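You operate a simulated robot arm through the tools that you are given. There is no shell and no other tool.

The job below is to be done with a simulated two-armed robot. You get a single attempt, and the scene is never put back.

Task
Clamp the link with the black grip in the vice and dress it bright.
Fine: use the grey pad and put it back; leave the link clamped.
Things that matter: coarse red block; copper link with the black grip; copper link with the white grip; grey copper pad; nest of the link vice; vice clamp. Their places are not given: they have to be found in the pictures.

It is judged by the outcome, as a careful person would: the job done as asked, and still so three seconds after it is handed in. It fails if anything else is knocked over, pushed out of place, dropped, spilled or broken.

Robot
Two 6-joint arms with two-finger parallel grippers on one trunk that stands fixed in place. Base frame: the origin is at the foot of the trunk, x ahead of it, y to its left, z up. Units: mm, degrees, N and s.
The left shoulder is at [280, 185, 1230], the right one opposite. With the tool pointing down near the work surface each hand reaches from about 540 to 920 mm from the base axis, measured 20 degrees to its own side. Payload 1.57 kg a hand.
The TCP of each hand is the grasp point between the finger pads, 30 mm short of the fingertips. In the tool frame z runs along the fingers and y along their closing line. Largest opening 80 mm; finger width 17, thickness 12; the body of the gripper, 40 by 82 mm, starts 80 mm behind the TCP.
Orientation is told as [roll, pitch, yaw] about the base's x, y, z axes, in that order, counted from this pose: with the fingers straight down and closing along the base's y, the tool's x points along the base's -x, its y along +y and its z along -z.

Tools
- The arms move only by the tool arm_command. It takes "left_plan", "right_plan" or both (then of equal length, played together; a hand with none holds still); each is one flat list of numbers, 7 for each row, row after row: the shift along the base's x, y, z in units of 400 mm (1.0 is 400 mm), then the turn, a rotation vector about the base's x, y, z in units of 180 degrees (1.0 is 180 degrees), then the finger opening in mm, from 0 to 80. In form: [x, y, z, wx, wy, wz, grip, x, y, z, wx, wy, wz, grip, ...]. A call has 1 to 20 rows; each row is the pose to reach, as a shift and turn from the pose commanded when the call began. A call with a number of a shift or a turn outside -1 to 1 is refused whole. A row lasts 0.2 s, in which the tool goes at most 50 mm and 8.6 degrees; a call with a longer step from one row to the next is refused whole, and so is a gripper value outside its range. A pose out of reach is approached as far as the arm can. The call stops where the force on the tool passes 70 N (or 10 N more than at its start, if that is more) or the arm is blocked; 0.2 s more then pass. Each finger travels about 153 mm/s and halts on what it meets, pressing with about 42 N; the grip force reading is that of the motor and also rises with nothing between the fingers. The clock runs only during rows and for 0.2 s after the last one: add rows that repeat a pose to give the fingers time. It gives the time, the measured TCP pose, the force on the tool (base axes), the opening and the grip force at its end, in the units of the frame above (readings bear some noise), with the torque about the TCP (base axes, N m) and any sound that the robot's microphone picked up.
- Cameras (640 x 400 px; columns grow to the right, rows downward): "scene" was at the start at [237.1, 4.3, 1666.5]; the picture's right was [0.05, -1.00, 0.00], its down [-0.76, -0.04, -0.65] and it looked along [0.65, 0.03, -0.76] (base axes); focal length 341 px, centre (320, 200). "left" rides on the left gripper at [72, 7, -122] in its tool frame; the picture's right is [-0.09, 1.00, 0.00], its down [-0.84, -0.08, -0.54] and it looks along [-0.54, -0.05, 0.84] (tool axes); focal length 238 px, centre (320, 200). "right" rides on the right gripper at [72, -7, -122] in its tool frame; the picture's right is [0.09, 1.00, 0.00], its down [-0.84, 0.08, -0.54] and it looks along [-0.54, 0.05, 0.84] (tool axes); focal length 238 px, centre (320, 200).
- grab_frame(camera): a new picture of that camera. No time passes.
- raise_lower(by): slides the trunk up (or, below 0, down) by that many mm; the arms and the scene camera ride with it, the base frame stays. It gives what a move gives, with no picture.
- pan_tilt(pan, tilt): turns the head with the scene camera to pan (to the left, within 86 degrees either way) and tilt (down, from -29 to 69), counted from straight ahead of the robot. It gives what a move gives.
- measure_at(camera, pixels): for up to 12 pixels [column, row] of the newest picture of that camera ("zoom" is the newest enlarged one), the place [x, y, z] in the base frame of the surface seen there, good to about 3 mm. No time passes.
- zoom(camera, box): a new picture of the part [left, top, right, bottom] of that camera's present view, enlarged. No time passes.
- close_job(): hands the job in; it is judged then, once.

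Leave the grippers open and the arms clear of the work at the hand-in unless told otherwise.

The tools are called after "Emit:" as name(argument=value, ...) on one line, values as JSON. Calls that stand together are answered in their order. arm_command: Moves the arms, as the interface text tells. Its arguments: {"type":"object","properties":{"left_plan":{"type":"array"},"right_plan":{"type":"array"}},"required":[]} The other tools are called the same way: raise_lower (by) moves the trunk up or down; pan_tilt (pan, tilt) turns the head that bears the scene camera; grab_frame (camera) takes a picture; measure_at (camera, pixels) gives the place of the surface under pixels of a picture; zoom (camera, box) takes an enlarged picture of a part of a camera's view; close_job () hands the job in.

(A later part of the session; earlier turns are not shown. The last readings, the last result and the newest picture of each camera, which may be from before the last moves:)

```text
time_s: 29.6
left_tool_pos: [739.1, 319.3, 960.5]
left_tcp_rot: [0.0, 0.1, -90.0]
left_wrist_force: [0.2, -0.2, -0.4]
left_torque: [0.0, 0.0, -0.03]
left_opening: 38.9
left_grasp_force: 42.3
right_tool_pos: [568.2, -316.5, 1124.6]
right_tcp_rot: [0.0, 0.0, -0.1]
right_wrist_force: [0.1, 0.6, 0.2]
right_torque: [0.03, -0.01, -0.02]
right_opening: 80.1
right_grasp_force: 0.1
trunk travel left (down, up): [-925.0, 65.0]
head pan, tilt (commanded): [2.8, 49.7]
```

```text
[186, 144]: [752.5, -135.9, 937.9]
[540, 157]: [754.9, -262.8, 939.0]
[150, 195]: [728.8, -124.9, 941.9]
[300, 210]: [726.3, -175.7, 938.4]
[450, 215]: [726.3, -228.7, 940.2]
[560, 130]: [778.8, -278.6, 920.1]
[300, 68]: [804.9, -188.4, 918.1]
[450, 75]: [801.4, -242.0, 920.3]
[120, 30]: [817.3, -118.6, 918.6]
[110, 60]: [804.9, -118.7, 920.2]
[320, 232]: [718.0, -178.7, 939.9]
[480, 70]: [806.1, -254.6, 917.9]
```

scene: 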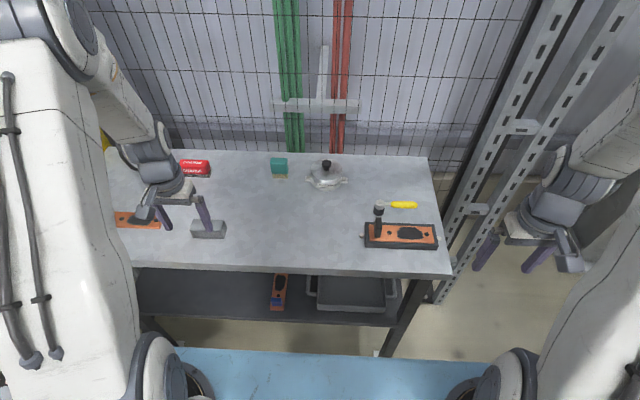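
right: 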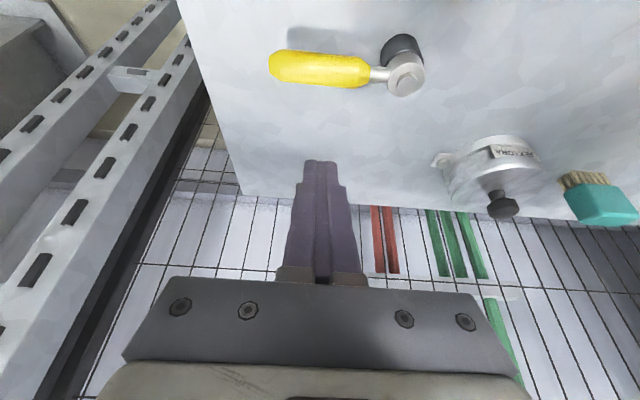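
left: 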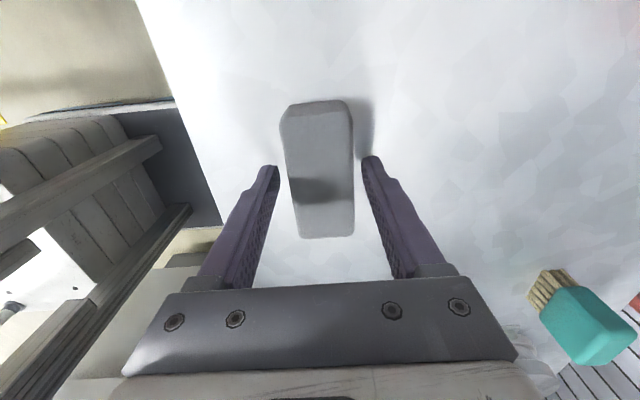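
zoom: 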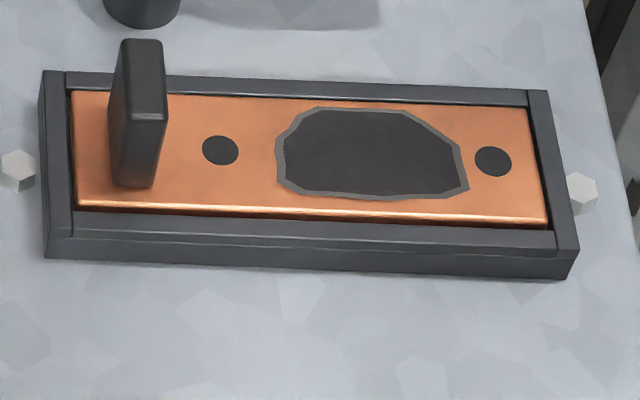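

Link top is at z≈941 (just above the 939.5 rim); patch spans x≈732–771, y≈-169…-236, centre (751.5,-202.5). I lift the pad 110 mm and carry it toward the nest (first 380 mm in -y).

Emit:
arm_command(left_plan=[0, 0, 0.1, 0, 0, 0, 30, 0, 0, 0.2, 0, 0, 0, 30, 0, -0.05, 0.275, 0, 0, 0, 30, 0.004, -0.1625, 0.275, 0, 0, 0, 30, 0.008, -0.275, 0.275, 0, 0, 0, 30, 0.012, -0.3875, 0.275, 0, 0, 0, 30, 0.016, -0.5, 0.275, 0, 0, 0, 30, 0.02, -0.6125, 0.275, 0, 0, 0, 30, 0.024, -0.725, 0.275, 0, 0, 0, 30, 0.028, -0.8375, 0.275, 0, 0, 0, 30, 0.03, -0.95, 0.275, 0, 0, 0, 30, 0.03, -0.95, 0.275, 0, 0, 0, 30], right_plan=[0, -0.02, 0, 0, 0, 0, 80, 0, -0.04, 0, 0, 0, 0, 80, 0, -0.08, 0.02, 0, 0, 0, 80, 0, -0.12, 0.04, 0, 0, 0, 80, 0, -0.16, 0.06, 0, 0, 0, 80, 0, -0.2, 0.08, 0, 0, 0, 80, 0, -0.2, 0.08, 0, 0, 0, 80, 0, -0.2, 0.08, 0, 0, 0, 80, 0, -0.2, 0.08, 0, 0, 0, 80, 0, -0.2, 0.08, 0, 0, 0, 80, 0, -0.2, 0.08, 0, 0, 0, 80, 0, -0.2, 0.08, 0, 0, 0, 80])

Emit:
grab_frame(camera="scene")

Emit:
grab_frame(camera="left")

```text
time_s: 32.2
left_tool_pos: [751.7, -62.0, 1070.8]
left_tcp_rot: [0.0, -0.1, -89.9]
left_wrist_force: [0.5, -0.3, -0.2]
left_torque: [-0.01, -0.01, 0.01]
left_opening: 38.9
left_grasp_force: 41.7
right_tool_pos: [568.8, -396.2, 1155.1]
right_tcp_rot: [0.0, 0.1, 0.0]
right_wrist_force: [-0.1, -0.2, -0.2]
right_torque: [-0.01, -0.01, -0.04]
right_opening: 80.2
right_grasp_force: 0.1
trunk travel left (down, up): [-925.0, 65.0]
head pan, tilt (commanded): [2.8, 49.7]
```

```text
taken
```

scene: 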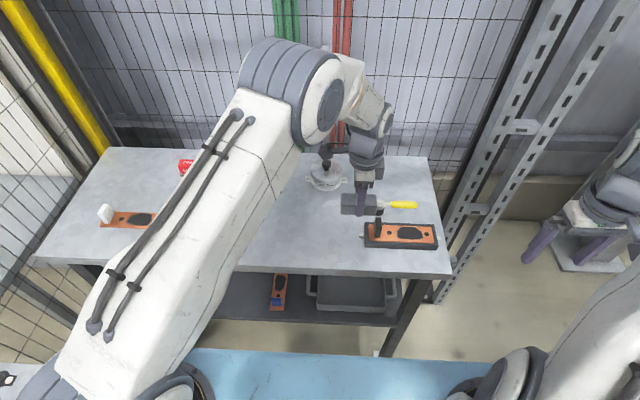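

```text
taken
```

left: 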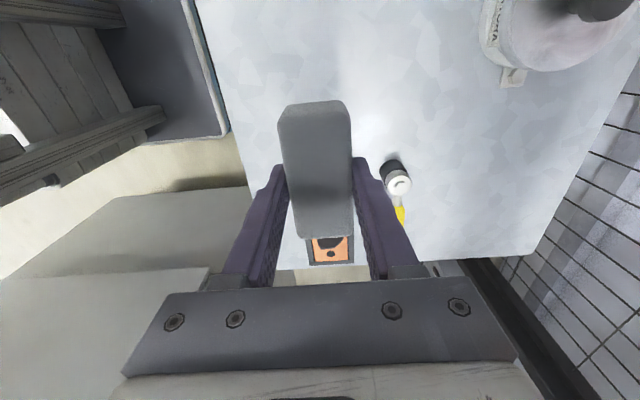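

The pad hangs well in the hand. I carry on 142 mm in -y to above the patch and check that the arm really reaches it.

Emit:
arm_command(left_plan=[0, -0.1, 0, 0, 0, 0, 30, 0, -0.2, 0, 0, 0, 0, 30, 0, -0.3, 0, 0, 0, 0, 30, 0, -0.355, 0, 0, 0, 0, 30, 0, -0.355, 0, 0, 0, 0, 30])

Emit:
grab_frame(camera="scene")

Emit:
grab_frame(camera="left")

```text
time_s: 33.4
left_tool_pos: [752.1, -203.3, 1070.7]
left_tcp_rot: [0.0, 0.0, -90.0]
left_wrist_force: [0.0, 0.2, -0.9]
left_torque: [-0.04, -0.01, -0.01]
left_opening: 38.7
left_grasp_force: 42.1
right_tool_pos: [570.1, -397.4, 1156.3]
right_tcp_rot: [0.0, 0.0, 0.0]
right_wrist_force: [0.5, 0.6, -0.8]
right_torque: [-0.02, 0.0, -0.01]
right_opening: 79.8
right_grasp_force: 0.1
trunk travel left (down, up): [-925.0, 65.0]
head pan, tilt (commanded): [2.8, 49.7]
```

```text
taken
```

scene: 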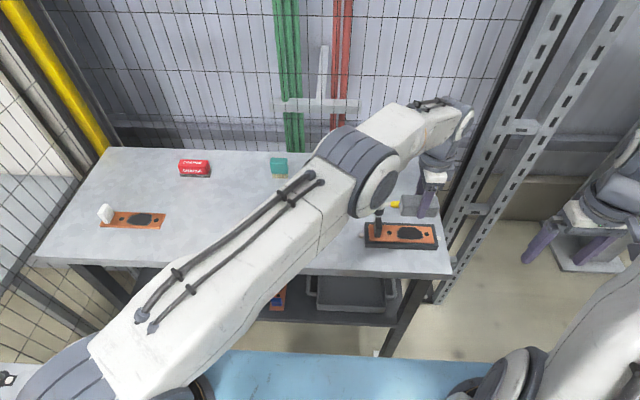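

```text
taken
```

left: 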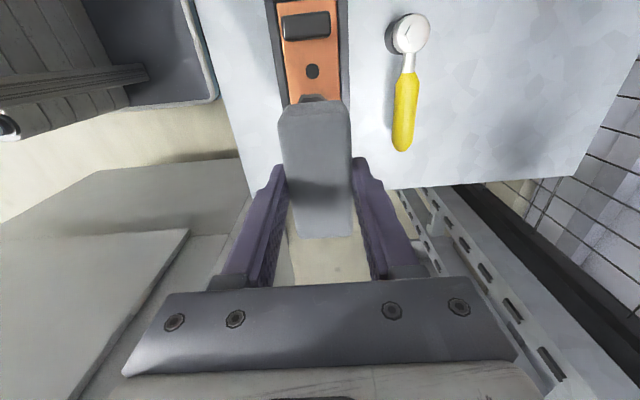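

The arm reaches there (reads (752,-203,1071)). I lower 70 mm, still ≈18 mm above the link, and check.

Emit:
arm_command(left_plan=[0, 0, -0.06, 0, 0, 0, 30, 0, 0, -0.12, 0, 0, 0, 30, 0, 0, -0.175, 0, 0, 0, 30, 0, 0, -0.175, 0, 0, 0, 30])

Emit:
zoom(camera="scene", box=[345, 175, 473, 255])

Emit:
grab_frame(camera="left")

```text
time_s: 34.4
left_tool_pos: [751.5, -202.3, 1001.9]
left_tcp_rot: [-0.1, 0.0, -90.0]
left_wrist_force: [-0.5, 0.5, -1.1]
left_torque: [0.01, 0.0, 0.02]
left_opening: 38.9
left_grasp_force: 42.1
right_tool_pos: [569.5, -395.2, 1156.1]
right_tcp_rot: [0.0, 0.0, 0.0]
right_wrist_force: [-0.6, 0.0, 0.3]
right_torque: [-0.04, 0.0, -0.01]
right_opening: 80.1
right_grasp_force: 0.0
trunk travel left (down, up): [-925.0, 65.0]
head pan, tilt (commanded): [2.8, 49.7]
```

```text
5.00 times, centred on (409, 215) of scene
```

zoom: 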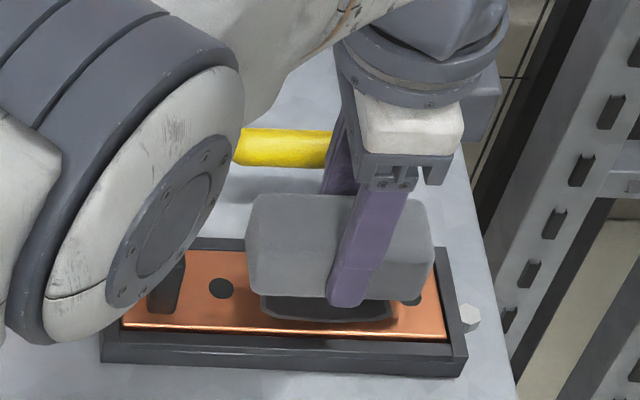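

```text
taken
```

left: 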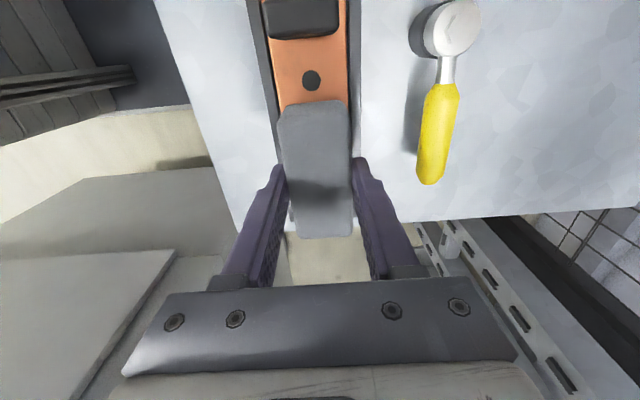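

The pad hovers over the patch. The elbow looks close to the black grip in this view, so I check its actual height.

Emit:
measure_at(camera="zoom", pixels=[[170, 230], [100, 310], [50, 330], [200, 120], [185, 270], [340, 230], [345, 290], [270, 230], [300, 285], [120, 40]])

```text
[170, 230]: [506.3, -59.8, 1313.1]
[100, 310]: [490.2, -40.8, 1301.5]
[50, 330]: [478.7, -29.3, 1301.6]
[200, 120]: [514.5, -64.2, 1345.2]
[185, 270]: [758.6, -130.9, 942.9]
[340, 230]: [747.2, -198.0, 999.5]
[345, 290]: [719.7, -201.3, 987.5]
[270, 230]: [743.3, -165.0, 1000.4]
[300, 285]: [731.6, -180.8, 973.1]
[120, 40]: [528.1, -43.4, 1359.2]
```

The elbow is up at z≈1300, no conflict. I lower the pad: 15 mm, then 1–2 mm per row to contact.

Emit:
arm_command(left_plan=[0, 0, -0.025, 0, 0, 0, 30, 0, 0, -0.0375, 0, 0, 0, 30, 0, 0, -0.0425, 0, 0, 0, 30, 0, 0, -0.045, 0, 0, 0, 30, 0, 0, -0.0475, 0, 0, 0, 30, 0, 0, -0.05, 0, 0, 0, 30])

Emit:
zoom(camera="scene", box=[345, 175, 473, 255])

```text
time_s: 35.8
left_tool_pos: [750.1, -203.9, 982.1]
left_tcp_rot: [-0.1, 0.1, -90.0]
left_wrist_force: [-3.9, 2.7, 10.5]
left_torque: [0.16, 0.15, 0.0]
left_opening: 38.9
left_grasp_force: 42.1
right_tool_pos: [569.0, -395.0, 1156.3]
right_tcp_rot: [0.0, 0.1, 0.0]
right_wrist_force: [-0.6, 0.3, -0.5]
right_torque: [0.02, 0.0, 0.02]
right_opening: 80.1
right_grasp_force: 0.1
trunk travel left (down, up): [-925.0, 65.0]
head pan, tilt (commanded): [2.8, 49.7]
```

```text
5.00 times, centred on (409, 215) of scene
```

zoom: 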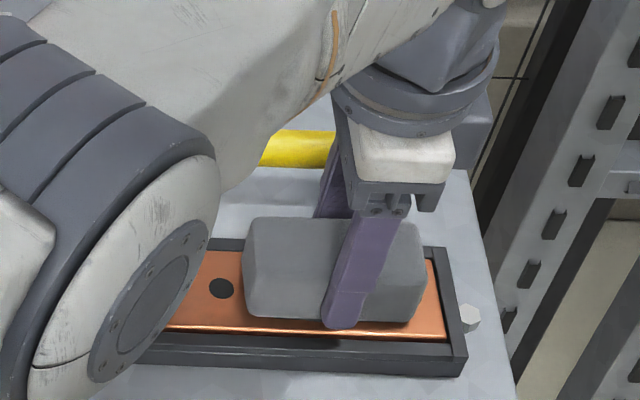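

Pad is on the link with ≈10 N. Now I rub along y, ±16 mm, two full strokes.

Emit:
arm_command(left_plan=[0, 0.02, 0, 0, 0, 0, 30, 0, 0.04, 0, 0, 0, 0, 30, 0, 0.02, 0, 0, 0, 0, 30, 0, 0, 0, 0, 0, 0, 30, 0, -0.02, 0, 0, 0, 0, 30, 0, -0.04, 0, 0, 0, 0, 30, 0, -0.02, 0, 0, 0, 0, 30, 0, 0, 0, 0, 0, 0, 30, 0, 0.02, 0, 0, 0, 0, 30, 0, 0.04, 0, 0, 0, 0, 30, 0, 0.02, 0, 0, 0, 0, 30, 0, 0, 0, 0, 0, 0, 30, 0, -0.02, 0, 0, 0, 0, 30, 0, -0.04, 0, 0, 0, 0, 30, 0, -0.02, 0, 0, 0, 0, 30, 0, 0, 0, 0, 0, 0, 30])

Emit:
zoom(camera="scene", box=[345, 175, 473, 255])

```text
time_s: 39.2
left_tool_pos: [748.1, -208.8, 981.8]
left_tcp_rot: [0.1, -0.3, -90.2]
left_wrist_force: [-4.3, -8.1, 21.7]
left_torque: [0.18, 0.16, 0.11]
left_opening: 38.4
left_grasp_force: 42.1
left hand out of reach, approached as far as the arm can: row 5, 6, 7, 13, 14, 15
right_tool_pos: [567.9, -396.6, 1155.8]
right_tcp_rot: [0.1, 0.1, -0.1]
right_wrist_force: [-0.5, 0.2, 0.0]
right_torque: [-0.02, 0.01, 0.0]
right_opening: 80.1
right_grasp_force: 0.0
trunk travel left (down, up): [-925.0, 65.0]
head pan, tilt (commanded): [2.8, 49.7]
```

```text
5.00 times, centred on (409, 215) of scene
```

zoom: 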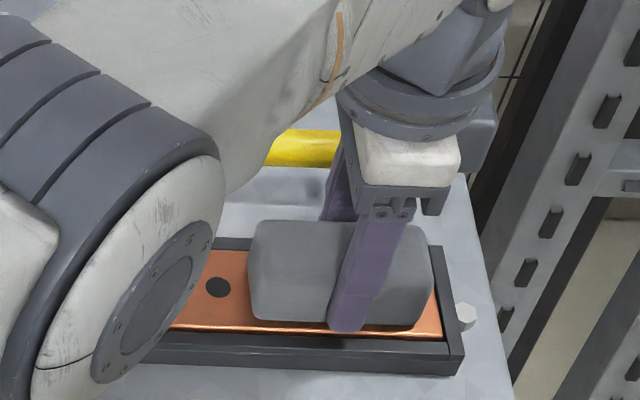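

The arm is at its reach limit beyond y≈-205 here, so strokes toward -y get cut short. I lift the pad and shift it to +y to see what the patch looks like so far.

Emit:
arm_command(left_plan=[0, 0, 0.05, 0, 0, 0, 30, 0, 0, 0.15, 0, 0, 0, 30, 0, 0.06, 0.225, 0, 0, 0, 30, 0, 0.18, 0.225, 0, 0, 0, 30, 0, 0.3, 0.225, 0, 0, 0, 30, 0, 0.35, 0.225, 0, 0, 0, 30])

Emit:
zoom(camera="scene", box=[345, 175, 473, 255])

Emit:
zoom(camera="scene", box=[359, 212, 447, 267])

```text
time_s: 40.6
left_tool_pos: [748.7, -62.8, 1071.1]
left_tcp_rot: [0.0, 0.0, -90.0]
left_wrist_force: [0.9, -0.2, 0.2]
left_torque: [0.01, -0.01, -0.02]
left_opening: 38.7
left_grasp_force: 41.8
right_tool_pos: [569.8, -395.7, 1156.1]
right_tcp_rot: [0.0, -0.1, 0.0]
right_wrist_force: [-0.8, 0.9, 0.7]
right_torque: [0.0, 0.0, 0.03]
right_opening: 79.8
right_grasp_force: 0.1
trunk travel left (down, up): [-925.0, 65.0]
head pan, tilt (commanded): [2.8, 49.7]
```

```text
5.00 times, centred on (409, 215) of scene
```

zoom: 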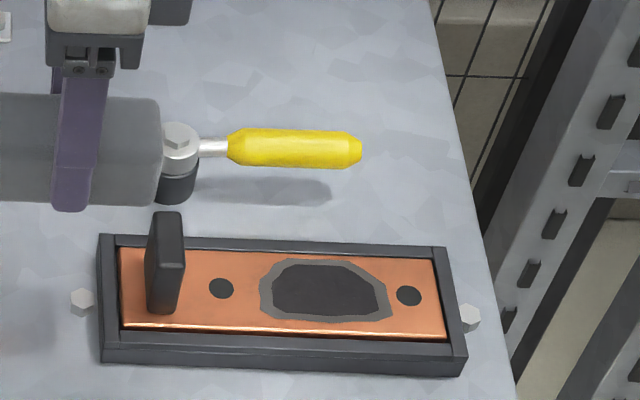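

```text
7.27 times, centred on (403, 240) of scene
```

zoom: 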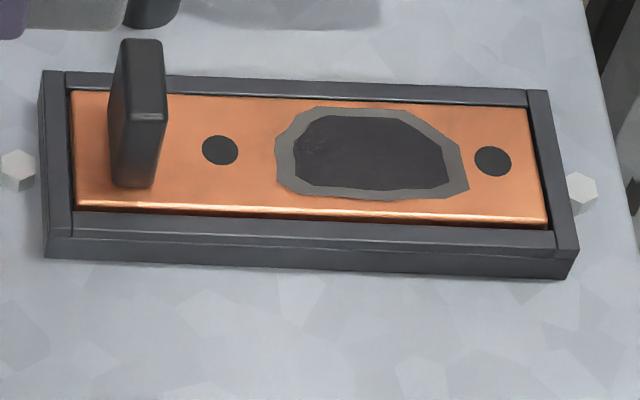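

The rubbing works: the black core has shrunk and the worn grey band has grown. I go back over the patch, now with the stroke centre moved to y≈-193 (within reach), and lower to contact again.

Emit:
arm_command(left_plan=[0, -0.11, 0, 0, 0, 0, 30, 0, -0.22, 0, 0, 0, 0, 30, 0, -0.325, 0, 0, 0, 0, 30, 0, -0.325, -0.1, 0, 0, 0, 30, 0, -0.325, -0.19, 0, 0, 0, 30, 0, -0.325, -0.215, 0, 0, 0, 30, 0, -0.325, -0.225, 0, 0, 0, 30, 0, -0.325, -0.225, 0, 0, 0, 30])

Emit:
zoom(camera="scene", box=[345, 175, 473, 255])

```text
time_s: 42.4
left_tool_pos: [750.6, -194.1, 982.4]
left_tcp_rot: [0.1, -0.1, -90.0]
left_wrist_force: [-1.8, 0.9, 10.4]
left_torque: [-0.12, 0.13, -0.05]
left_opening: 38.7
left_grasp_force: 42.0
right_tool_pos: [569.7, -395.7, 1155.3]
right_tcp_rot: [0.0, 0.0, 0.0]
right_wrist_force: [-0.9, -0.7, 0.4]
right_torque: [-0.01, 0.0, -0.01]
right_opening: 79.7
right_grasp_force: 0.0
trunk travel left (down, up): [-925.0, 65.0]
head pan, tilt (commanded): [2.8, 49.7]
```

```text
5.00 times, centred on (409, 215) of scene
```

zoom: 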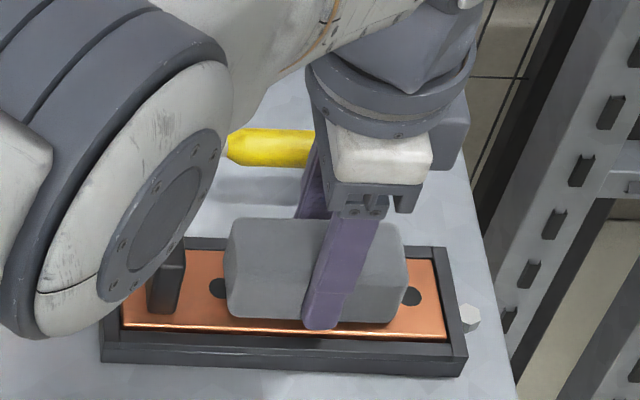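

Contact again with 10 N. Now 20 rows of strokes between y≈-202 and -181, with a little x wander to cover the width.

Emit:
arm_command(left_plan=[0, 0.0325, 0, 0, 0, 0, 30, 0.005, 0, 0, 0, 0, 0, 30, 0.005, -0.02, 0, 0, 0, 0, 30, 0.005, 0.01, 0, 0, 0, 0, 30, 0.005, 0.0325, 0, 0, 0, 0, 30, -0.005, 0, 0, 0, 0, 0, 30, -0.005, -0.02, 0, 0, 0, 0, 30, -0.005, 0.01, 0, 0, 0, 0, 30, -0.005, 0.0325, 0, 0, 0, 0, 30, 0, 0, 0, 0, 0, 0, 30, 0, -0.02, 0, 0, 0, 0, 30, 0, 0.01, 0, 0, 0, 0, 30, 0, 0.0325, 0, 0, 0, 0, 30, 0.005, 0, 0, 0, 0, 0, 30, 0.005, -0.02, 0, 0, 0, 0, 30, 0, 0.01, 0, 0, 0, 0, 30, -0.005, 0.0325, 0, 0, 0, 0, 30, -0.005, 0, 0, 0, 0, 0, 30, -0.005, -0.02, 0, 0, 0, 0, 30, 0, 0, 0, 0, 0, 0, 30])

Emit:
zoom(camera="scene", box=[345, 175, 473, 255])

```text
time_s: 46.6
left_tool_pos: [749.7, -198.2, 982.1]
left_tcp_rot: [0.1, -0.3, -90.3]
left_wrist_force: [-1.3, -8.7, 19.5]
left_torque: [0.35, 0.09, 0.07]
left_opening: 38.6
left_grasp_force: 42.2
right_tool_pos: [568.4, -396.1, 1155.6]
right_tcp_rot: [-0.1, -0.1, 0.0]
right_wrist_force: [-0.1, 0.3, 0.5]
right_torque: [0.02, 0.0, -0.01]
right_opening: 80.0
right_grasp_force: 0.1
trunk travel left (down, up): [-925.0, 65.0]
head pan, tilt (commanded): [2.8, 49.7]
```

```text
5.00 times, centred on (409, 215) of scene
```

zoom: 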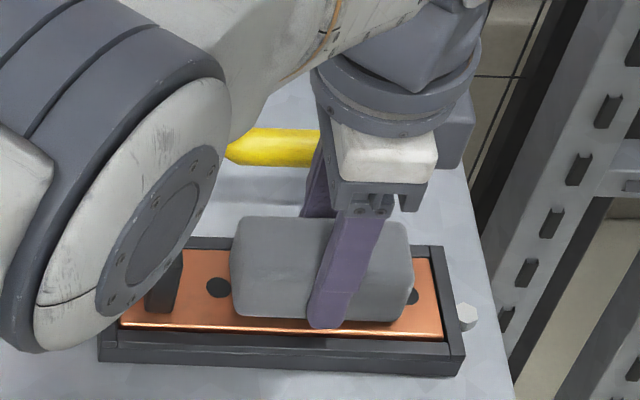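

Rubbing goes steadily (≈20 N normal, ≈9 N friction), pad still firm in the fingers. Another 20 rows.

Emit:
arm_command(left_plan=[0, 0.0325, 0, 0, 0, 0, 30, 0.005, 0, 0, 0, 0, 0, 30, 0.005, -0.02, 0, 0, 0, 0, 30, 0.005, 0.01, 0, 0, 0, 0, 30, 0.005, 0.0325, 0, 0, 0, 0, 30, -0.005, 0, 0, 0, 0, 0, 30, -0.005, -0.02, 0, 0, 0, 0, 30, -0.005, 0.01, 0, 0, 0, 0, 30, -0.005, 0.0325, 0, 0, 0, 0, 30, 0, 0, 0, 0, 0, 0, 30, 0, -0.02, 0, 0, 0, 0, 30, 0, 0.01, 0, 0, 0, 0, 30, 0, 0.0325, 0, 0, 0, 0, 30, 0.005, 0, 0, 0, 0, 0, 30, 0.005, -0.02, 0, 0, 0, 0, 30, 0, 0.01, 0, 0, 0, 0, 30, -0.005, 0.0325, 0, 0, 0, 0, 30, -0.005, 0, 0, 0, 0, 0, 30, -0.005, -0.02, 0, 0, 0, 0, 30, 0, 0, 0, 0, 0, 0, 30])

Emit:
arm_command(left_plan=[0, 0, 0.05, 0, 0, 0, 30, 0, 0, 0.15, 0, 0, 0, 30, 0, 0.06, 0.225, 0, 0, 0, 30, 0, 0.18, 0.225, 0, 0, 0, 30, 0, 0.3, 0.225, 0, 0, 0, 30, 0, 0.325, 0.225, 0, 0, 0, 30])

Emit:
zoom(camera="scene", box=[359, 212, 447, 267])

Emit:
grab_frame(camera="left")

```text
time_s: 50.8
left_tool_pos: [749.4, -196.3, 981.9]
left_tcp_rot: [0.3, -0.2, -90.3]
left_wrist_force: [0.5, -9.3, 20.7]
left_torque: [0.55, 0.13, 0.05]
left_opening: 38.5
left_grasp_force: 42.2
right_tool_pos: [567.6, -396.9, 1156.1]
right_tcp_rot: [0.0, 0.0, -0.1]
right_wrist_force: [-1.0, -1.2, 0.1]
right_torque: [0.01, -0.06, 0.01]
right_opening: 79.9
right_grasp_force: 0.1
trunk travel left (down, up): [-925.0, 65.0]
head pan, tilt (commanded): [2.8, 49.7]
```

```text
time_s: 52.2
left_tool_pos: [750.7, -62.6, 1069.4]
left_tcp_rot: [0.0, 0.0, -90.1]
left_wrist_force: [-0.5, 0.8, -1.0]
left_torque: [-0.01, -0.03, 0.01]
left_opening: 38.8
left_grasp_force: 41.5
right_tool_pos: [568.7, -396.7, 1156.4]
right_tcp_rot: [-0.1, 0.0, 0.0]
right_wrist_force: [0.3, -0.1, -0.2]
right_torque: [-0.02, 0.01, -0.03]
right_opening: 80.4
right_grasp_force: 0.0
trunk travel left (down, up): [-925.0, 65.0]
head pan, tilt (commanded): [2.8, 49.7]
```

```text
7.27 times, centred on (403, 240) of scene
```

zoom: 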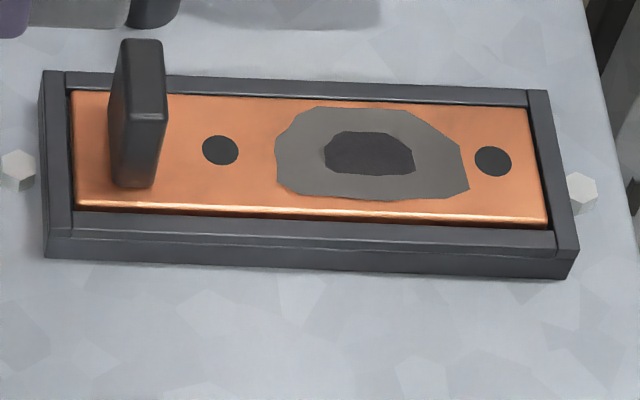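

```text
taken
```

left: 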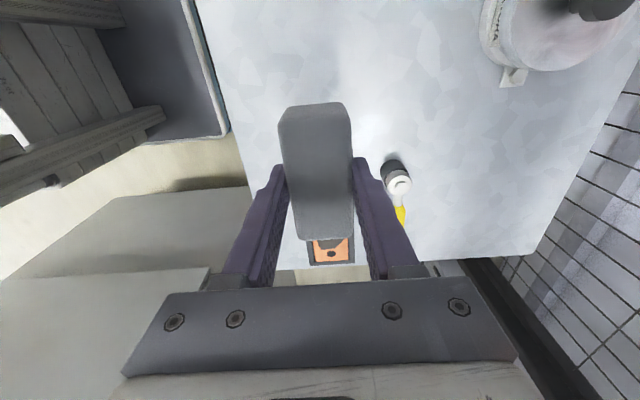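

The black core is now under half its original width; the grey band is still there, so more rubbing is needed. I go back to contact and continue with longer strokes.

Emit:
arm_command(left_plan=[0, -0.11, 0, 0, 0, 0, 30, 0, -0.22, 0, 0, 0, 0, 30, 0, -0.325, 0, 0, 0, 0, 30, 0, -0.325, -0.1, 0, 0, 0, 30, 0, -0.325, -0.19, 0, 0, 0, 30, 0, -0.325, -0.215, 0, 0, 0, 30, 0, -0.325, -0.225, 0, 0, 0, 30, 0, -0.3, -0.225, 0, 0, 0, 30, 0, -0.32, -0.225, 0, 0, 0, 30, 0, -0.345, -0.225, 0, 0, 0, 30, 0, -0.315, -0.225, 0, 0, 0, 30, 0, -0.29, -0.225, 0, 0, 0, 30, 0, -0.32, -0.225, 0, 0, 0, 30, 0, -0.345, -0.225, 0, 0, 0, 30, 0, -0.315, -0.225, 0, 0, 0, 30, 0, -0.29, -0.225, 0, 0, 0, 30, 0, -0.32, -0.225, 0, 0, 0, 30, 0, -0.345, -0.225, 0, 0, 0, 30, 0, -0.325, -0.225, 0, 0, 0, 30])

Emit:
arm_command(left_plan=[0, 0.0325, 0, 0, 0, 0, 30, 0.005, 0, 0, 0, 0, 0, 30, 0.005, -0.02, 0, 0, 0, 0, 30, 0.005, 0.01, 0, 0, 0, 0, 30, 0.005, 0.0325, 0, 0, 0, 0, 30, -0.005, 0, 0, 0, 0, 0, 30, -0.005, -0.02, 0, 0, 0, 0, 30, -0.005, 0.01, 0, 0, 0, 0, 30, -0.005, 0.0325, 0, 0, 0, 0, 30, 0, 0, 0, 0, 0, 0, 30, 0, -0.02, 0, 0, 0, 0, 30, 0, 0.01, 0, 0, 0, 0, 30, 0, 0.0325, 0, 0, 0, 0, 30, 0.005, 0, 0, 0, 0, 0, 30, 0.005, -0.02, 0, 0, 0, 0, 30, 0, 0.01, 0, 0, 0, 0, 30, -0.005, 0.0325, 0, 0, 0, 0, 30, -0.005, 0, 0, 0, 0, 0, 30, -0.005, -0.02, 0, 0, 0, 0, 30, 0, 0, 0, 0, 0, 0, 30])

Emit:
zoom(camera="scene", box=[345, 175, 473, 255])

```text
time_s: 56.2
left_tool_pos: [750.2, -195.0, 982.2]
left_tcp_rot: [0.2, -0.3, -90.1]
left_wrist_force: [1.6, -8.3, 17.2]
left_torque: [0.28, 0.07, -0.07]
left_opening: 38.7
left_grasp_force: 42.2
right_tool_pos: [568.7, -395.7, 1155.6]
right_tcp_rot: [0.0, 0.1, -0.1]
right_wrist_force: [-0.5, 0.3, 0.8]
right_torque: [-0.01, 0.02, -0.02]
right_opening: 79.8
right_grasp_force: 0.1
trunk travel left (down, up): [-925.0, 65.0]
head pan, tilt (commanded): [2.8, 49.7]
```

```text
time_s: 60.4
left_tool_pos: [750.2, -196.9, 981.6]
left_tcp_rot: [0.0, -0.3, -90.2]
left_wrist_force: [-0.5, -8.7, 20.1]
left_torque: [0.33, 0.11, 0.05]
left_opening: 38.9
left_grasp_force: 42.0
right_tool_pos: [568.2, -396.6, 1157.2]
right_tcp_rot: [-0.1, 0.0, -0.1]
right_wrist_force: [0.4, -0.9, -0.6]
right_torque: [-0.01, -0.04, 0.03]
right_opening: 79.9
right_grasp_force: 0.0
trunk travel left (down, up): [-925.0, 65.0]
head pan, tilt (commanded): [2.8, 49.7]
```

```text
5.00 times, centred on (409, 215) of scene
```

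zoom: 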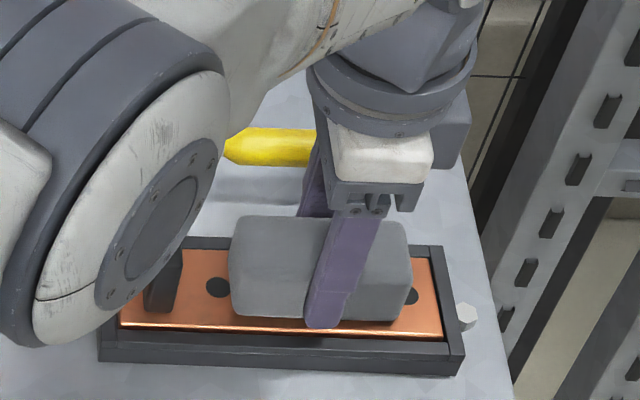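

Steady contact. One more set of 20 rows, then lift and look.

Emit:
arm_command(left_plan=[0, 0.0325, 0, 0, 0, 0, 30, 0.005, 0, 0, 0, 0, 0, 30, 0.005, -0.02, 0, 0, 0, 0, 30, 0.005, 0.01, 0, 0, 0, 0, 30, 0.005, 0.0325, 0, 0, 0, 0, 30, -0.005, 0, 0, 0, 0, 0, 30, -0.005, -0.02, 0, 0, 0, 0, 30, -0.005, 0.01, 0, 0, 0, 0, 30, -0.005, 0.0325, 0, 0, 0, 0, 30, 0, 0, 0, 0, 0, 0, 30, 0, -0.02, 0, 0, 0, 0, 30, 0, 0.01, 0, 0, 0, 0, 30, 0, 0.0325, 0, 0, 0, 0, 30, 0.005, 0, 0, 0, 0, 0, 30, 0.005, -0.02, 0, 0, 0, 0, 30, 0, 0.01, 0, 0, 0, 0, 30, -0.005, 0.0325, 0, 0, 0, 0, 30, -0.005, 0, 0, 0, 0, 0, 30, -0.005, -0.02, 0, 0, 0, 0, 30, 0, 0, 0, 0, 0, 0, 30])

Emit:
arm_command(left_plan=[0, 0, 0.05, 0, 0, 0, 30, 0, 0, 0.15, 0, 0, 0, 30, 0, 0.06, 0.225, 0, 0, 0, 30, 0, 0.18, 0.225, 0, 0, 0, 30, 0, 0.3, 0.225, 0, 0, 0, 30, 0, 0.325, 0.225, 0, 0, 0, 30])

Emit:
zoom(camera="scene", box=[359, 212, 447, 267])

Emit:
grab_frame(camera="scene")

```text
time_s: 64.6
left_tool_pos: [750.2, -197.4, 981.6]
left_tcp_rot: [0.2, -0.3, -90.1]
left_wrist_force: [2.7, -9.0, 19.4]
left_torque: [0.35, 0.02, 0.01]
left_opening: 39.1
left_grasp_force: 41.8
right_tool_pos: [568.9, -396.3, 1155.5]
right_tcp_rot: [0.0, 0.0, 0.0]
right_wrist_force: [0.2, 0.6, -0.3]
right_torque: [-0.02, -0.05, 0.0]
right_opening: 80.0
right_grasp_force: 0.0
trunk travel left (down, up): [-925.0, 65.0]
head pan, tilt (commanded): [2.8, 49.7]
```

```text
time_s: 66.0
left_tool_pos: [750.3, -61.8, 1070.5]
left_tcp_rot: [0.0, 0.1, -90.1]
left_wrist_force: [0.4, 0.0, -0.3]
left_torque: [-0.03, 0.0, 0.01]
left_opening: 38.7
left_grasp_force: 41.8
right_tool_pos: [568.8, -397.1, 1154.0]
right_tcp_rot: [0.0, 0.1, 0.0]
right_wrist_force: [-0.2, -0.3, -0.4]
right_torque: [-0.01, 0.03, -0.03]
right_opening: 79.9
right_grasp_force: 0.1
trunk travel left (down, up): [-925.0, 65.0]
head pan, tilt (commanded): [2.8, 49.7]
```

```text
7.27 times, centred on (403, 240) of scene
```

zoom: 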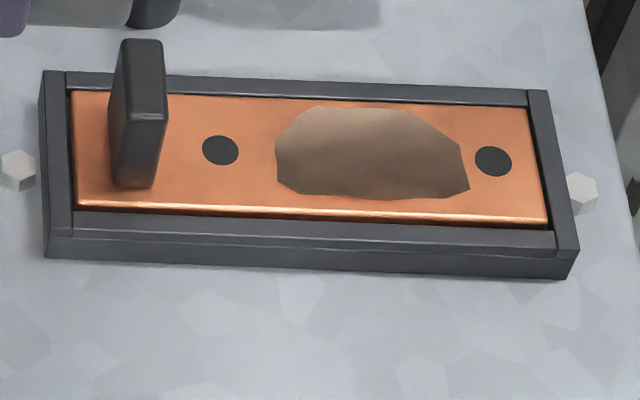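

```text
taken
```

scene: 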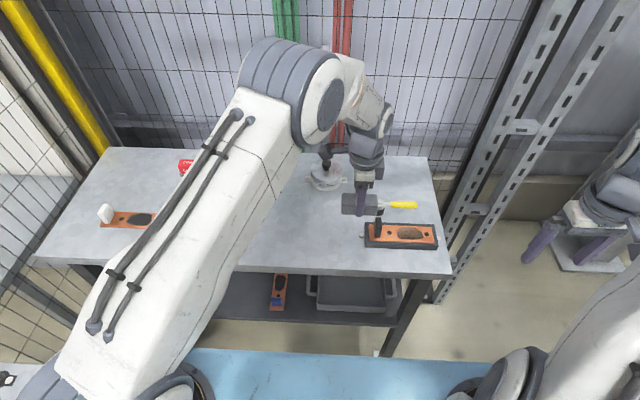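

The black is gone and the patch is now a dull brown copper - not bright yet. I return to contact and keep rubbing.

Emit:
arm_command(left_plan=[0, -0.11, 0, 0, 0, 0, 30, 0, -0.22, 0, 0, 0, 0, 30, 0, -0.325, 0, 0, 0, 0, 30, 0, -0.325, -0.1, 0, 0, 0, 30, 0, -0.325, -0.19, 0, 0, 0, 30, 0, -0.325, -0.215, 0, 0, 0, 30, 0, -0.325, -0.225, 0, 0, 0, 30, 0, -0.3, -0.225, 0, 0, 0, 30, 0, -0.32, -0.225, 0, 0, 0, 30, 0, -0.345, -0.225, 0, 0, 0, 30, 0, -0.315, -0.225, 0, 0, 0, 30, 0, -0.29, -0.225, 0, 0, 0, 30, 0, -0.32, -0.225, 0, 0, 0, 30, 0, -0.345, -0.225, 0, 0, 0, 30, 0, -0.315, -0.225, 0, 0, 0, 30, 0, -0.29, -0.225, 0, 0, 0, 30, 0, -0.32, -0.225, 0, 0, 0, 30, 0, -0.345, -0.225, 0, 0, 0, 30, 0, -0.325, -0.225, 0, 0, 0, 30])

Emit:
arm_command(left_plan=[0, 0.0325, 0, 0, 0, 0, 30, 0.005, 0, 0, 0, 0, 0, 30, 0.005, -0.02, 0, 0, 0, 0, 30, 0.005, 0.01, 0, 0, 0, 0, 30, 0.005, 0.0325, 0, 0, 0, 0, 30, -0.005, 0, 0, 0, 0, 0, 30, -0.005, -0.02, 0, 0, 0, 0, 30, -0.005, 0.01, 0, 0, 0, 0, 30, -0.005, 0.0325, 0, 0, 0, 0, 30, 0, 0, 0, 0, 0, 0, 30, 0, -0.02, 0, 0, 0, 0, 30, 0, 0.01, 0, 0, 0, 0, 30, 0, 0.0325, 0, 0, 0, 0, 30, 0.005, 0, 0, 0, 0, 0, 30, 0.005, -0.02, 0, 0, 0, 0, 30, 0, 0.01, 0, 0, 0, 0, 30, -0.005, 0.0325, 0, 0, 0, 0, 30, -0.005, 0, 0, 0, 0, 0, 30, -0.005, -0.02, 0, 0, 0, 0, 30, 0, 0, 0, 0, 0, 0, 30])

Emit:
arm_command(left_plan=[0, 0, 0.05, 0, 0, 0, 30, 0, 0, 0.15, 0, 0, 0, 30, 0, 0.06, 0.225, 0, 0, 0, 30, 0, 0.18, 0.225, 0, 0, 0, 30, 0, 0.3, 0.225, 0, 0, 0, 30, 0, 0.325, 0.225, 0, 0, 0, 30])

Emit:
zoom(camera="scene", box=[359, 212, 447, 267])

```text
time_s: 70.0
left_tool_pos: [749.9, -195.6, 981.5]
left_tcp_rot: [0.0, -0.1, -90.1]
left_wrist_force: [0.1, -5.0, 10.3]
left_torque: [-0.06, 0.0, -0.01]
left_opening: 38.9
left_grasp_force: 42.1
right_tool_pos: [569.9, -395.8, 1157.3]
right_tcp_rot: [0.0, 0.0, -0.1]
right_wrist_force: [-0.7, -0.3, 0.7]
right_torque: [0.0, 0.0, 0.01]
right_opening: 79.7
right_grasp_force: 0.1
trunk travel left (down, up): [-925.0, 65.0]
head pan, tilt (commanded): [2.8, 49.7]
```

```text
time_s: 74.2
left_tool_pos: [749.7, -193.7, 981.8]
left_tcp_rot: [0.0, -0.2, -90.1]
left_wrist_force: [-1.7, -4.2, 9.5]
left_torque: [0.01, 0.06, 0.05]
left_opening: 38.9
left_grasp_force: 42.2
right_tool_pos: [567.8, -395.9, 1155.7]
right_tcp_rot: [0.1, 0.2, -0.1]
right_wrist_force: [0.1, 0.7, 0.1]
right_torque: [0.01, 0.01, 0.0]
right_opening: 79.8
right_grasp_force: 0.0
trunk travel left (down, up): [-925.0, 65.0]
head pan, tilt (commanded): [2.8, 49.7]
```

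```text
time_s: 75.6
left_tool_pos: [752.3, -62.6, 1068.8]
left_tcp_rot: [0.0, 0.0, -90.0]
left_wrist_force: [0.2, 0.3, -0.4]
left_torque: [0.03, 0.01, 0.0]
left_opening: 38.8
left_grasp_force: 42.2
right_tool_pos: [569.0, -395.7, 1155.9]
right_tcp_rot: [0.0, 0.0, 0.0]
right_wrist_force: [-0.4, -0.3, -0.8]
right_torque: [-0.01, -0.02, 0.01]
right_opening: 80.5
right_grasp_force: 0.0
trunk travel left (down, up): [-925.0, 65.0]
head pan, tilt (commanded): [2.8, 49.7]
```

```text
7.27 times, centred on (403, 240) of scene
```

zoom: 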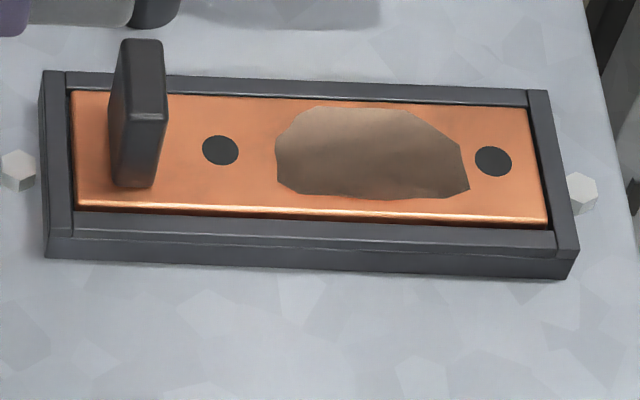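

The patch looks unchanged between these two checks - dull brown, or perhaps a mirror-like surface reflecting the room. I'd like a second view: I move the left hand (with the pad) 150 mm further to +y and bring the right hand's camera over the nest.

Emit:
arm_command(left_plan=[0, 0.1, 0, 0, 0, 0, 30, 0, 0.2, 0, 0, 0, 0, 30, 0, 0.3, 0, 0, 0, 0, 30, 0, 0.4, 0, 0, 0, 0, 30, 0, 0.4, 0, 0, 0, 0, 30, 0, 0.4, 0, 0, 0, 0, 30, 0, 0.4, 0, 0, 0, 0, 30, 0, 0.4, 0, 0, 0, 0, 30], right_plan=[0, 0, 0, 0, 0, 0, 80, 0, 0, 0, 0, 0, 0, 80, 0.04, 0.1, -0.04, 0, 0, 0, 80, 0.08, 0.2, -0.08, 0, 0, 0, 80, 0.12, 0.3, -0.12, 0, 0, 0, 80, 0.16, 0.4, -0.16, 0, 0, 0, 80, 0.2, 0.48, -0.2, 0, 0, 0, 80, 0.23, 0.48, -0.23, 0, 0, 0, 80])

Emit:
grab_frame(camera="right")

Emit:
zoom(camera="right", box=[245, 150, 405, 250])

Emit:
zoom(camera="scene", box=[359, 212, 447, 267])

```text
time_s: 77.4
left_tool_pos: [749.8, 94.7, 1070.7]
left_tcp_rot: [0.1, 0.1, -90.1]
left_wrist_force: [-0.3, 0.9, 0.0]
left_torque: [0.02, 0.01, 0.0]
left_opening: 38.9
left_grasp_force: 42.1
right_tool_pos: [660.9, -201.2, 1063.2]
right_tcp_rot: [0.0, 0.0, 0.0]
right_wrist_force: [0.5, -0.1, -0.2]
right_torque: [-0.01, 0.05, -0.01]
right_opening: 80.0
right_grasp_force: 0.1
trunk travel left (down, up): [-925.0, 65.0]
head pan, tilt (commanded): [2.8, 49.7]
```

```text
taken
```

right: 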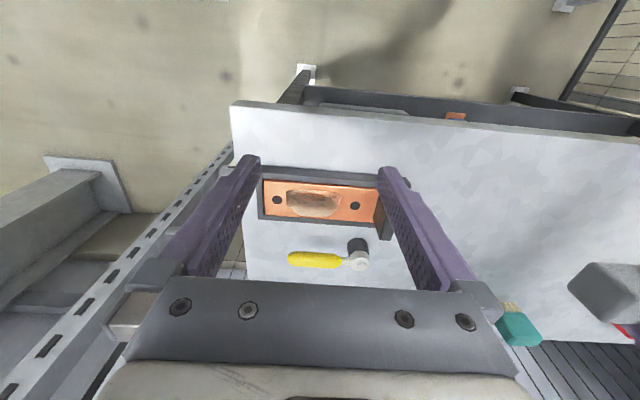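

```text
4.00 times, centred on (325, 200) of right
```

zoom: 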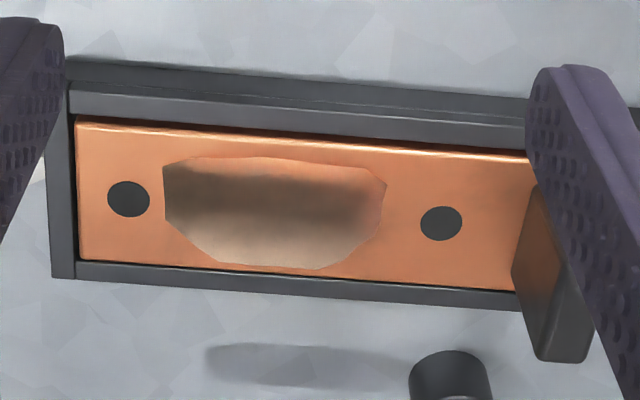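

```text
7.27 times, centred on (403, 240) of scene
```

zoom: 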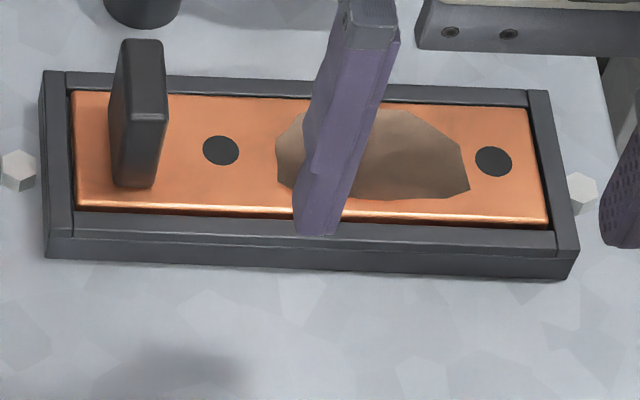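

From this angle the patch shows a clear mirror-like reflection (dark band above, bright below), with no black or grey left: it is bright metal now. So I return the pad: the left hand goes back (-12,+222) mm to above the pad's original place at travelling height, the right hand withdraws.

Emit:
arm_command(left_plan=[-0.005, 0.11, 0, 0, 0, 0, 30, -0.01, 0.22, 0, 0, 0, 0, 30, -0.016, 0.33, 0, 0, 0, 0, 30, -0.022, 0.44, 0, 0, 0, 0, 30, -0.03, 0.53, 0, 0, 0, 0, 30, -0.03, 0.555, 0, 0, 0, 0, 30, -0.03, 0.555, -0.1, 0, 0, 0, 30, -0.03, 0.555, -0.15, 0, 0, 0, 30, -0.03, 0.555, -0.15, 0, 0, 0, 30], right_plan=[0, 0, 0.04, 0, 0, 0, 80, -0.05, -0.08, 0.08, 0, 0, 0, 80, -0.1, -0.18, 0.12, 0, 0, 0, 80, -0.15, -0.28, 0.16, 0, 0, 0, 80, -0.2, -0.38, 0.2, 0, 0, 0, 80, -0.23, -0.48, 0.23, 0, 0, 0, 80, -0.23, -0.48, 0.23, 0, 0, 0, 80, -0.23, -0.48, 0.23, 0, 0, 0, 80, -0.23, -0.48, 0.23, 0, 0, 0, 80])

Emit:
zoom(camera="scene", box=[160, 185, 256, 245])

Emit:
zoom(camera="scene", box=[345, 175, 473, 255])

```text
time_s: 79.4
left_tool_pos: [738.7, 320.6, 1010.0]
left_tcp_rot: [0.0, 0.0, -90.1]
left_wrist_force: [0.4, 0.4, -1.2]
left_torque: [0.02, -0.01, 0.01]
left_opening: 39.0
left_grasp_force: 42.8
right_tool_pos: [570.3, -397.2, 1157.2]
right_tcp_rot: [0.0, -0.1, 0.0]
right_wrist_force: [0.2, -0.4, 0.0]
right_torque: [-0.01, 0.01, 0.01]
right_opening: 79.9
right_grasp_force: 0.2
trunk travel left (down, up): [-925.0, 65.0]
head pan, tilt (commanded): [2.8, 49.7]
```

```text
6.67 times, centred on (208, 215) of scene
```

zoom: 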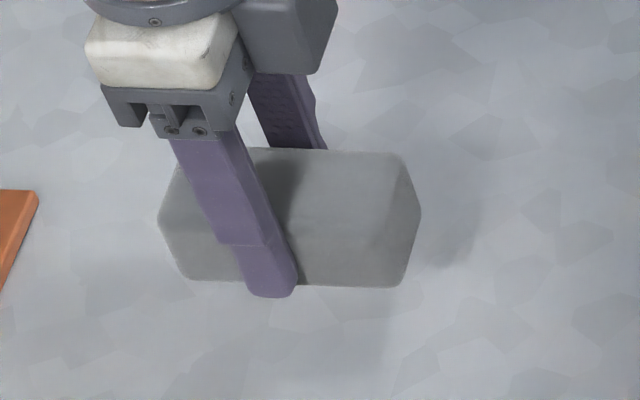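

```text
5.00 times, centred on (409, 215) of scene
```

zoom: 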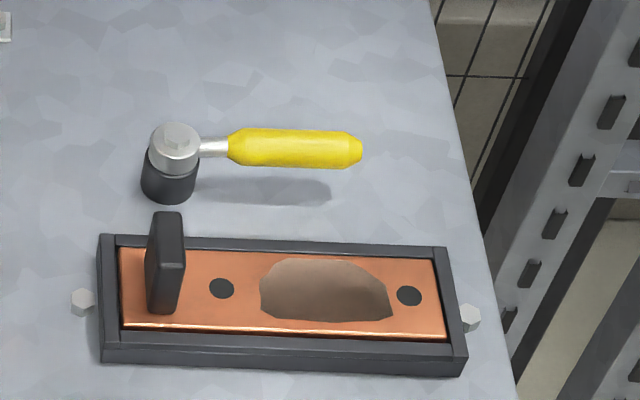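

The pad is above its former place; the link remains in the nest with the lever closed. I lower 50 mm, slowly at the end.

Emit:
arm_command(left_plan=[0, 0, -0.07, 0, 0, 0, 30, 0, 0, -0.11, 0, 0, 0, 30, 0, 0, -0.1175, 0, 0, 0, 30, 0, 0, -0.1225, 0, 0, 0, 30, 0, 0, -0.125, 0, 0, 0, 30, 0, 0, -0.125, 0, 0, 0, 30])

Emit:
zoom(camera="scene", box=[160, 185, 256, 245])

```text
time_s: 80.8
left_tool_pos: [738.6, 319.4, 959.9]
left_tcp_rot: [0.0, 0.0, -89.9]
left_wrist_force: [0.3, 0.2, -0.4]
left_torque: [-0.02, -0.03, 0.01]
left_opening: 38.6
left_grasp_force: 42.3
right_tool_pos: [571.2, -398.6, 1156.9]
right_tcp_rot: [0.1, 0.0, 0.1]
right_wrist_force: [-0.2, 0.5, -0.6]
right_torque: [0.01, -0.03, 0.0]
right_opening: 79.9
right_grasp_force: 0.0
trunk travel left (down, up): [-925.0, 65.0]
head pan, tilt (commanded): [2.8, 49.7]
```

```text
6.67 times, centred on (208, 215) of scene
```

zoom: 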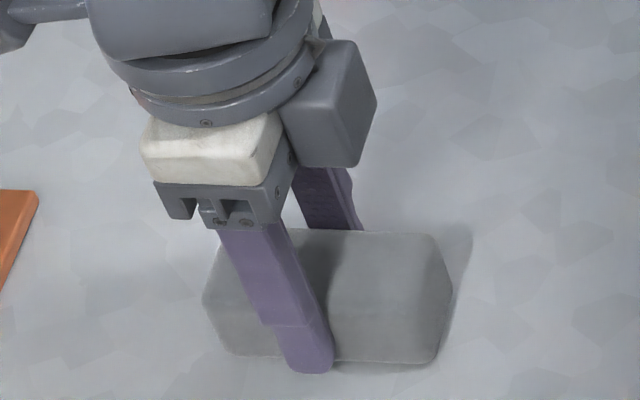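

No contact yet, and the pad sits ≈2.5 mm further to -y than it originally did (slipped a bit in the fingers). I correct +2.5 mm in y and go down in 1 mm steps until it touches.

Emit:
arm_command(left_plan=[0, 0.00625, 0, 0, 0, 0, 30, 0, 0.00625, -0.0025, 0, 0, 0, 30, 0, 0.00625, -0.005, 0, 0, 0, 30])

```text
time_s: 81.6
left_tool_pos: [738.6, 320.7, 958.7]
left_tcp_rot: [0.0, 0.0, -90.0]
left_wrist_force: [-0.7, -2.7, 8.1]
left_torque: [-0.22, 0.07, 0.02]
left_opening: 38.7
left_grasp_force: 42.3
right_tool_pos: [569.9, -398.4, 1156.9]
right_tcp_rot: [0.0, 0.0, 0.0]
right_wrist_force: [-0.5, 1.4, 0.0]
right_torque: [-0.01, 0.01, -0.02]
right_opening: 80.0
right_grasp_force: 0.1
trunk travel left (down, up): [-925.0, 65.0]
head pan, tilt (commanded): [2.8, 49.7]
```

The pad now rests on the table (8 N). I open the fingers.

Emit:
arm_command(left_plan=[0, 0, 0.00125, 0, 0, 0, 36, 0, 0, 0.00125, 0, 0, 0, 50, 0, 0, 0.00125, 0, 0, 0, 70, 0, 0, 0.00125, 0, 0, 0, 80, 0, 0, 0.00125, 0, 0, 0, 80])

Emit:
zoom(camera="scene", box=[160, 185, 256, 245])

Emit:
grab_frame(camera="left")

```text
time_s: 82.8
left_tool_pos: [737.6, 321.3, 959.8]
left_tcp_rot: [0.0, 0.1, -90.1]
left_wrist_force: [-0.6, -0.2, 0.6]
left_torque: [0.01, -0.01, -0.01]
left_opening: 79.9
left_grasp_force: 0.1
right_tool_pos: [569.0, -396.5, 1156.7]
right_tcp_rot: [0.1, 0.0, 0.0]
right_wrist_force: [-0.5, 0.0, -0.6]
right_torque: [0.0, 0.01, -0.01]
right_opening: 80.0
right_grasp_force: 0.1
trunk travel left (down, up): [-925.0, 65.0]
head pan, tilt (commanded): [2.8, 49.7]
```

```text
6.67 times, centred on (208, 215) of scene
```

zoom: 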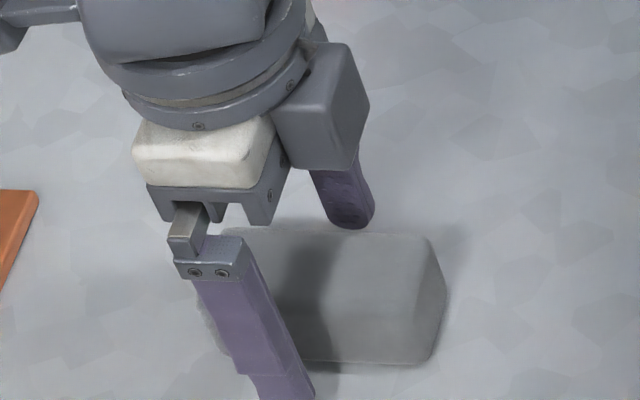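

```text
taken
```

left: 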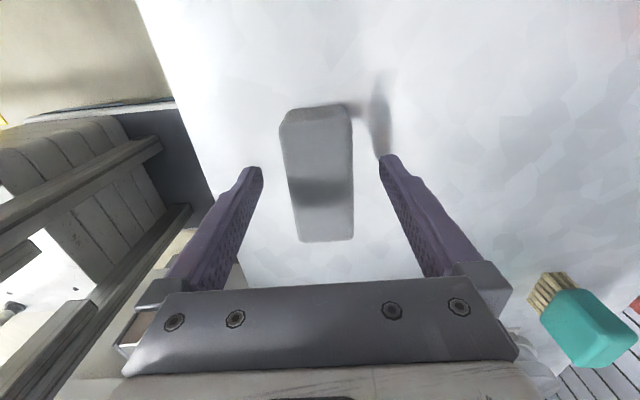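

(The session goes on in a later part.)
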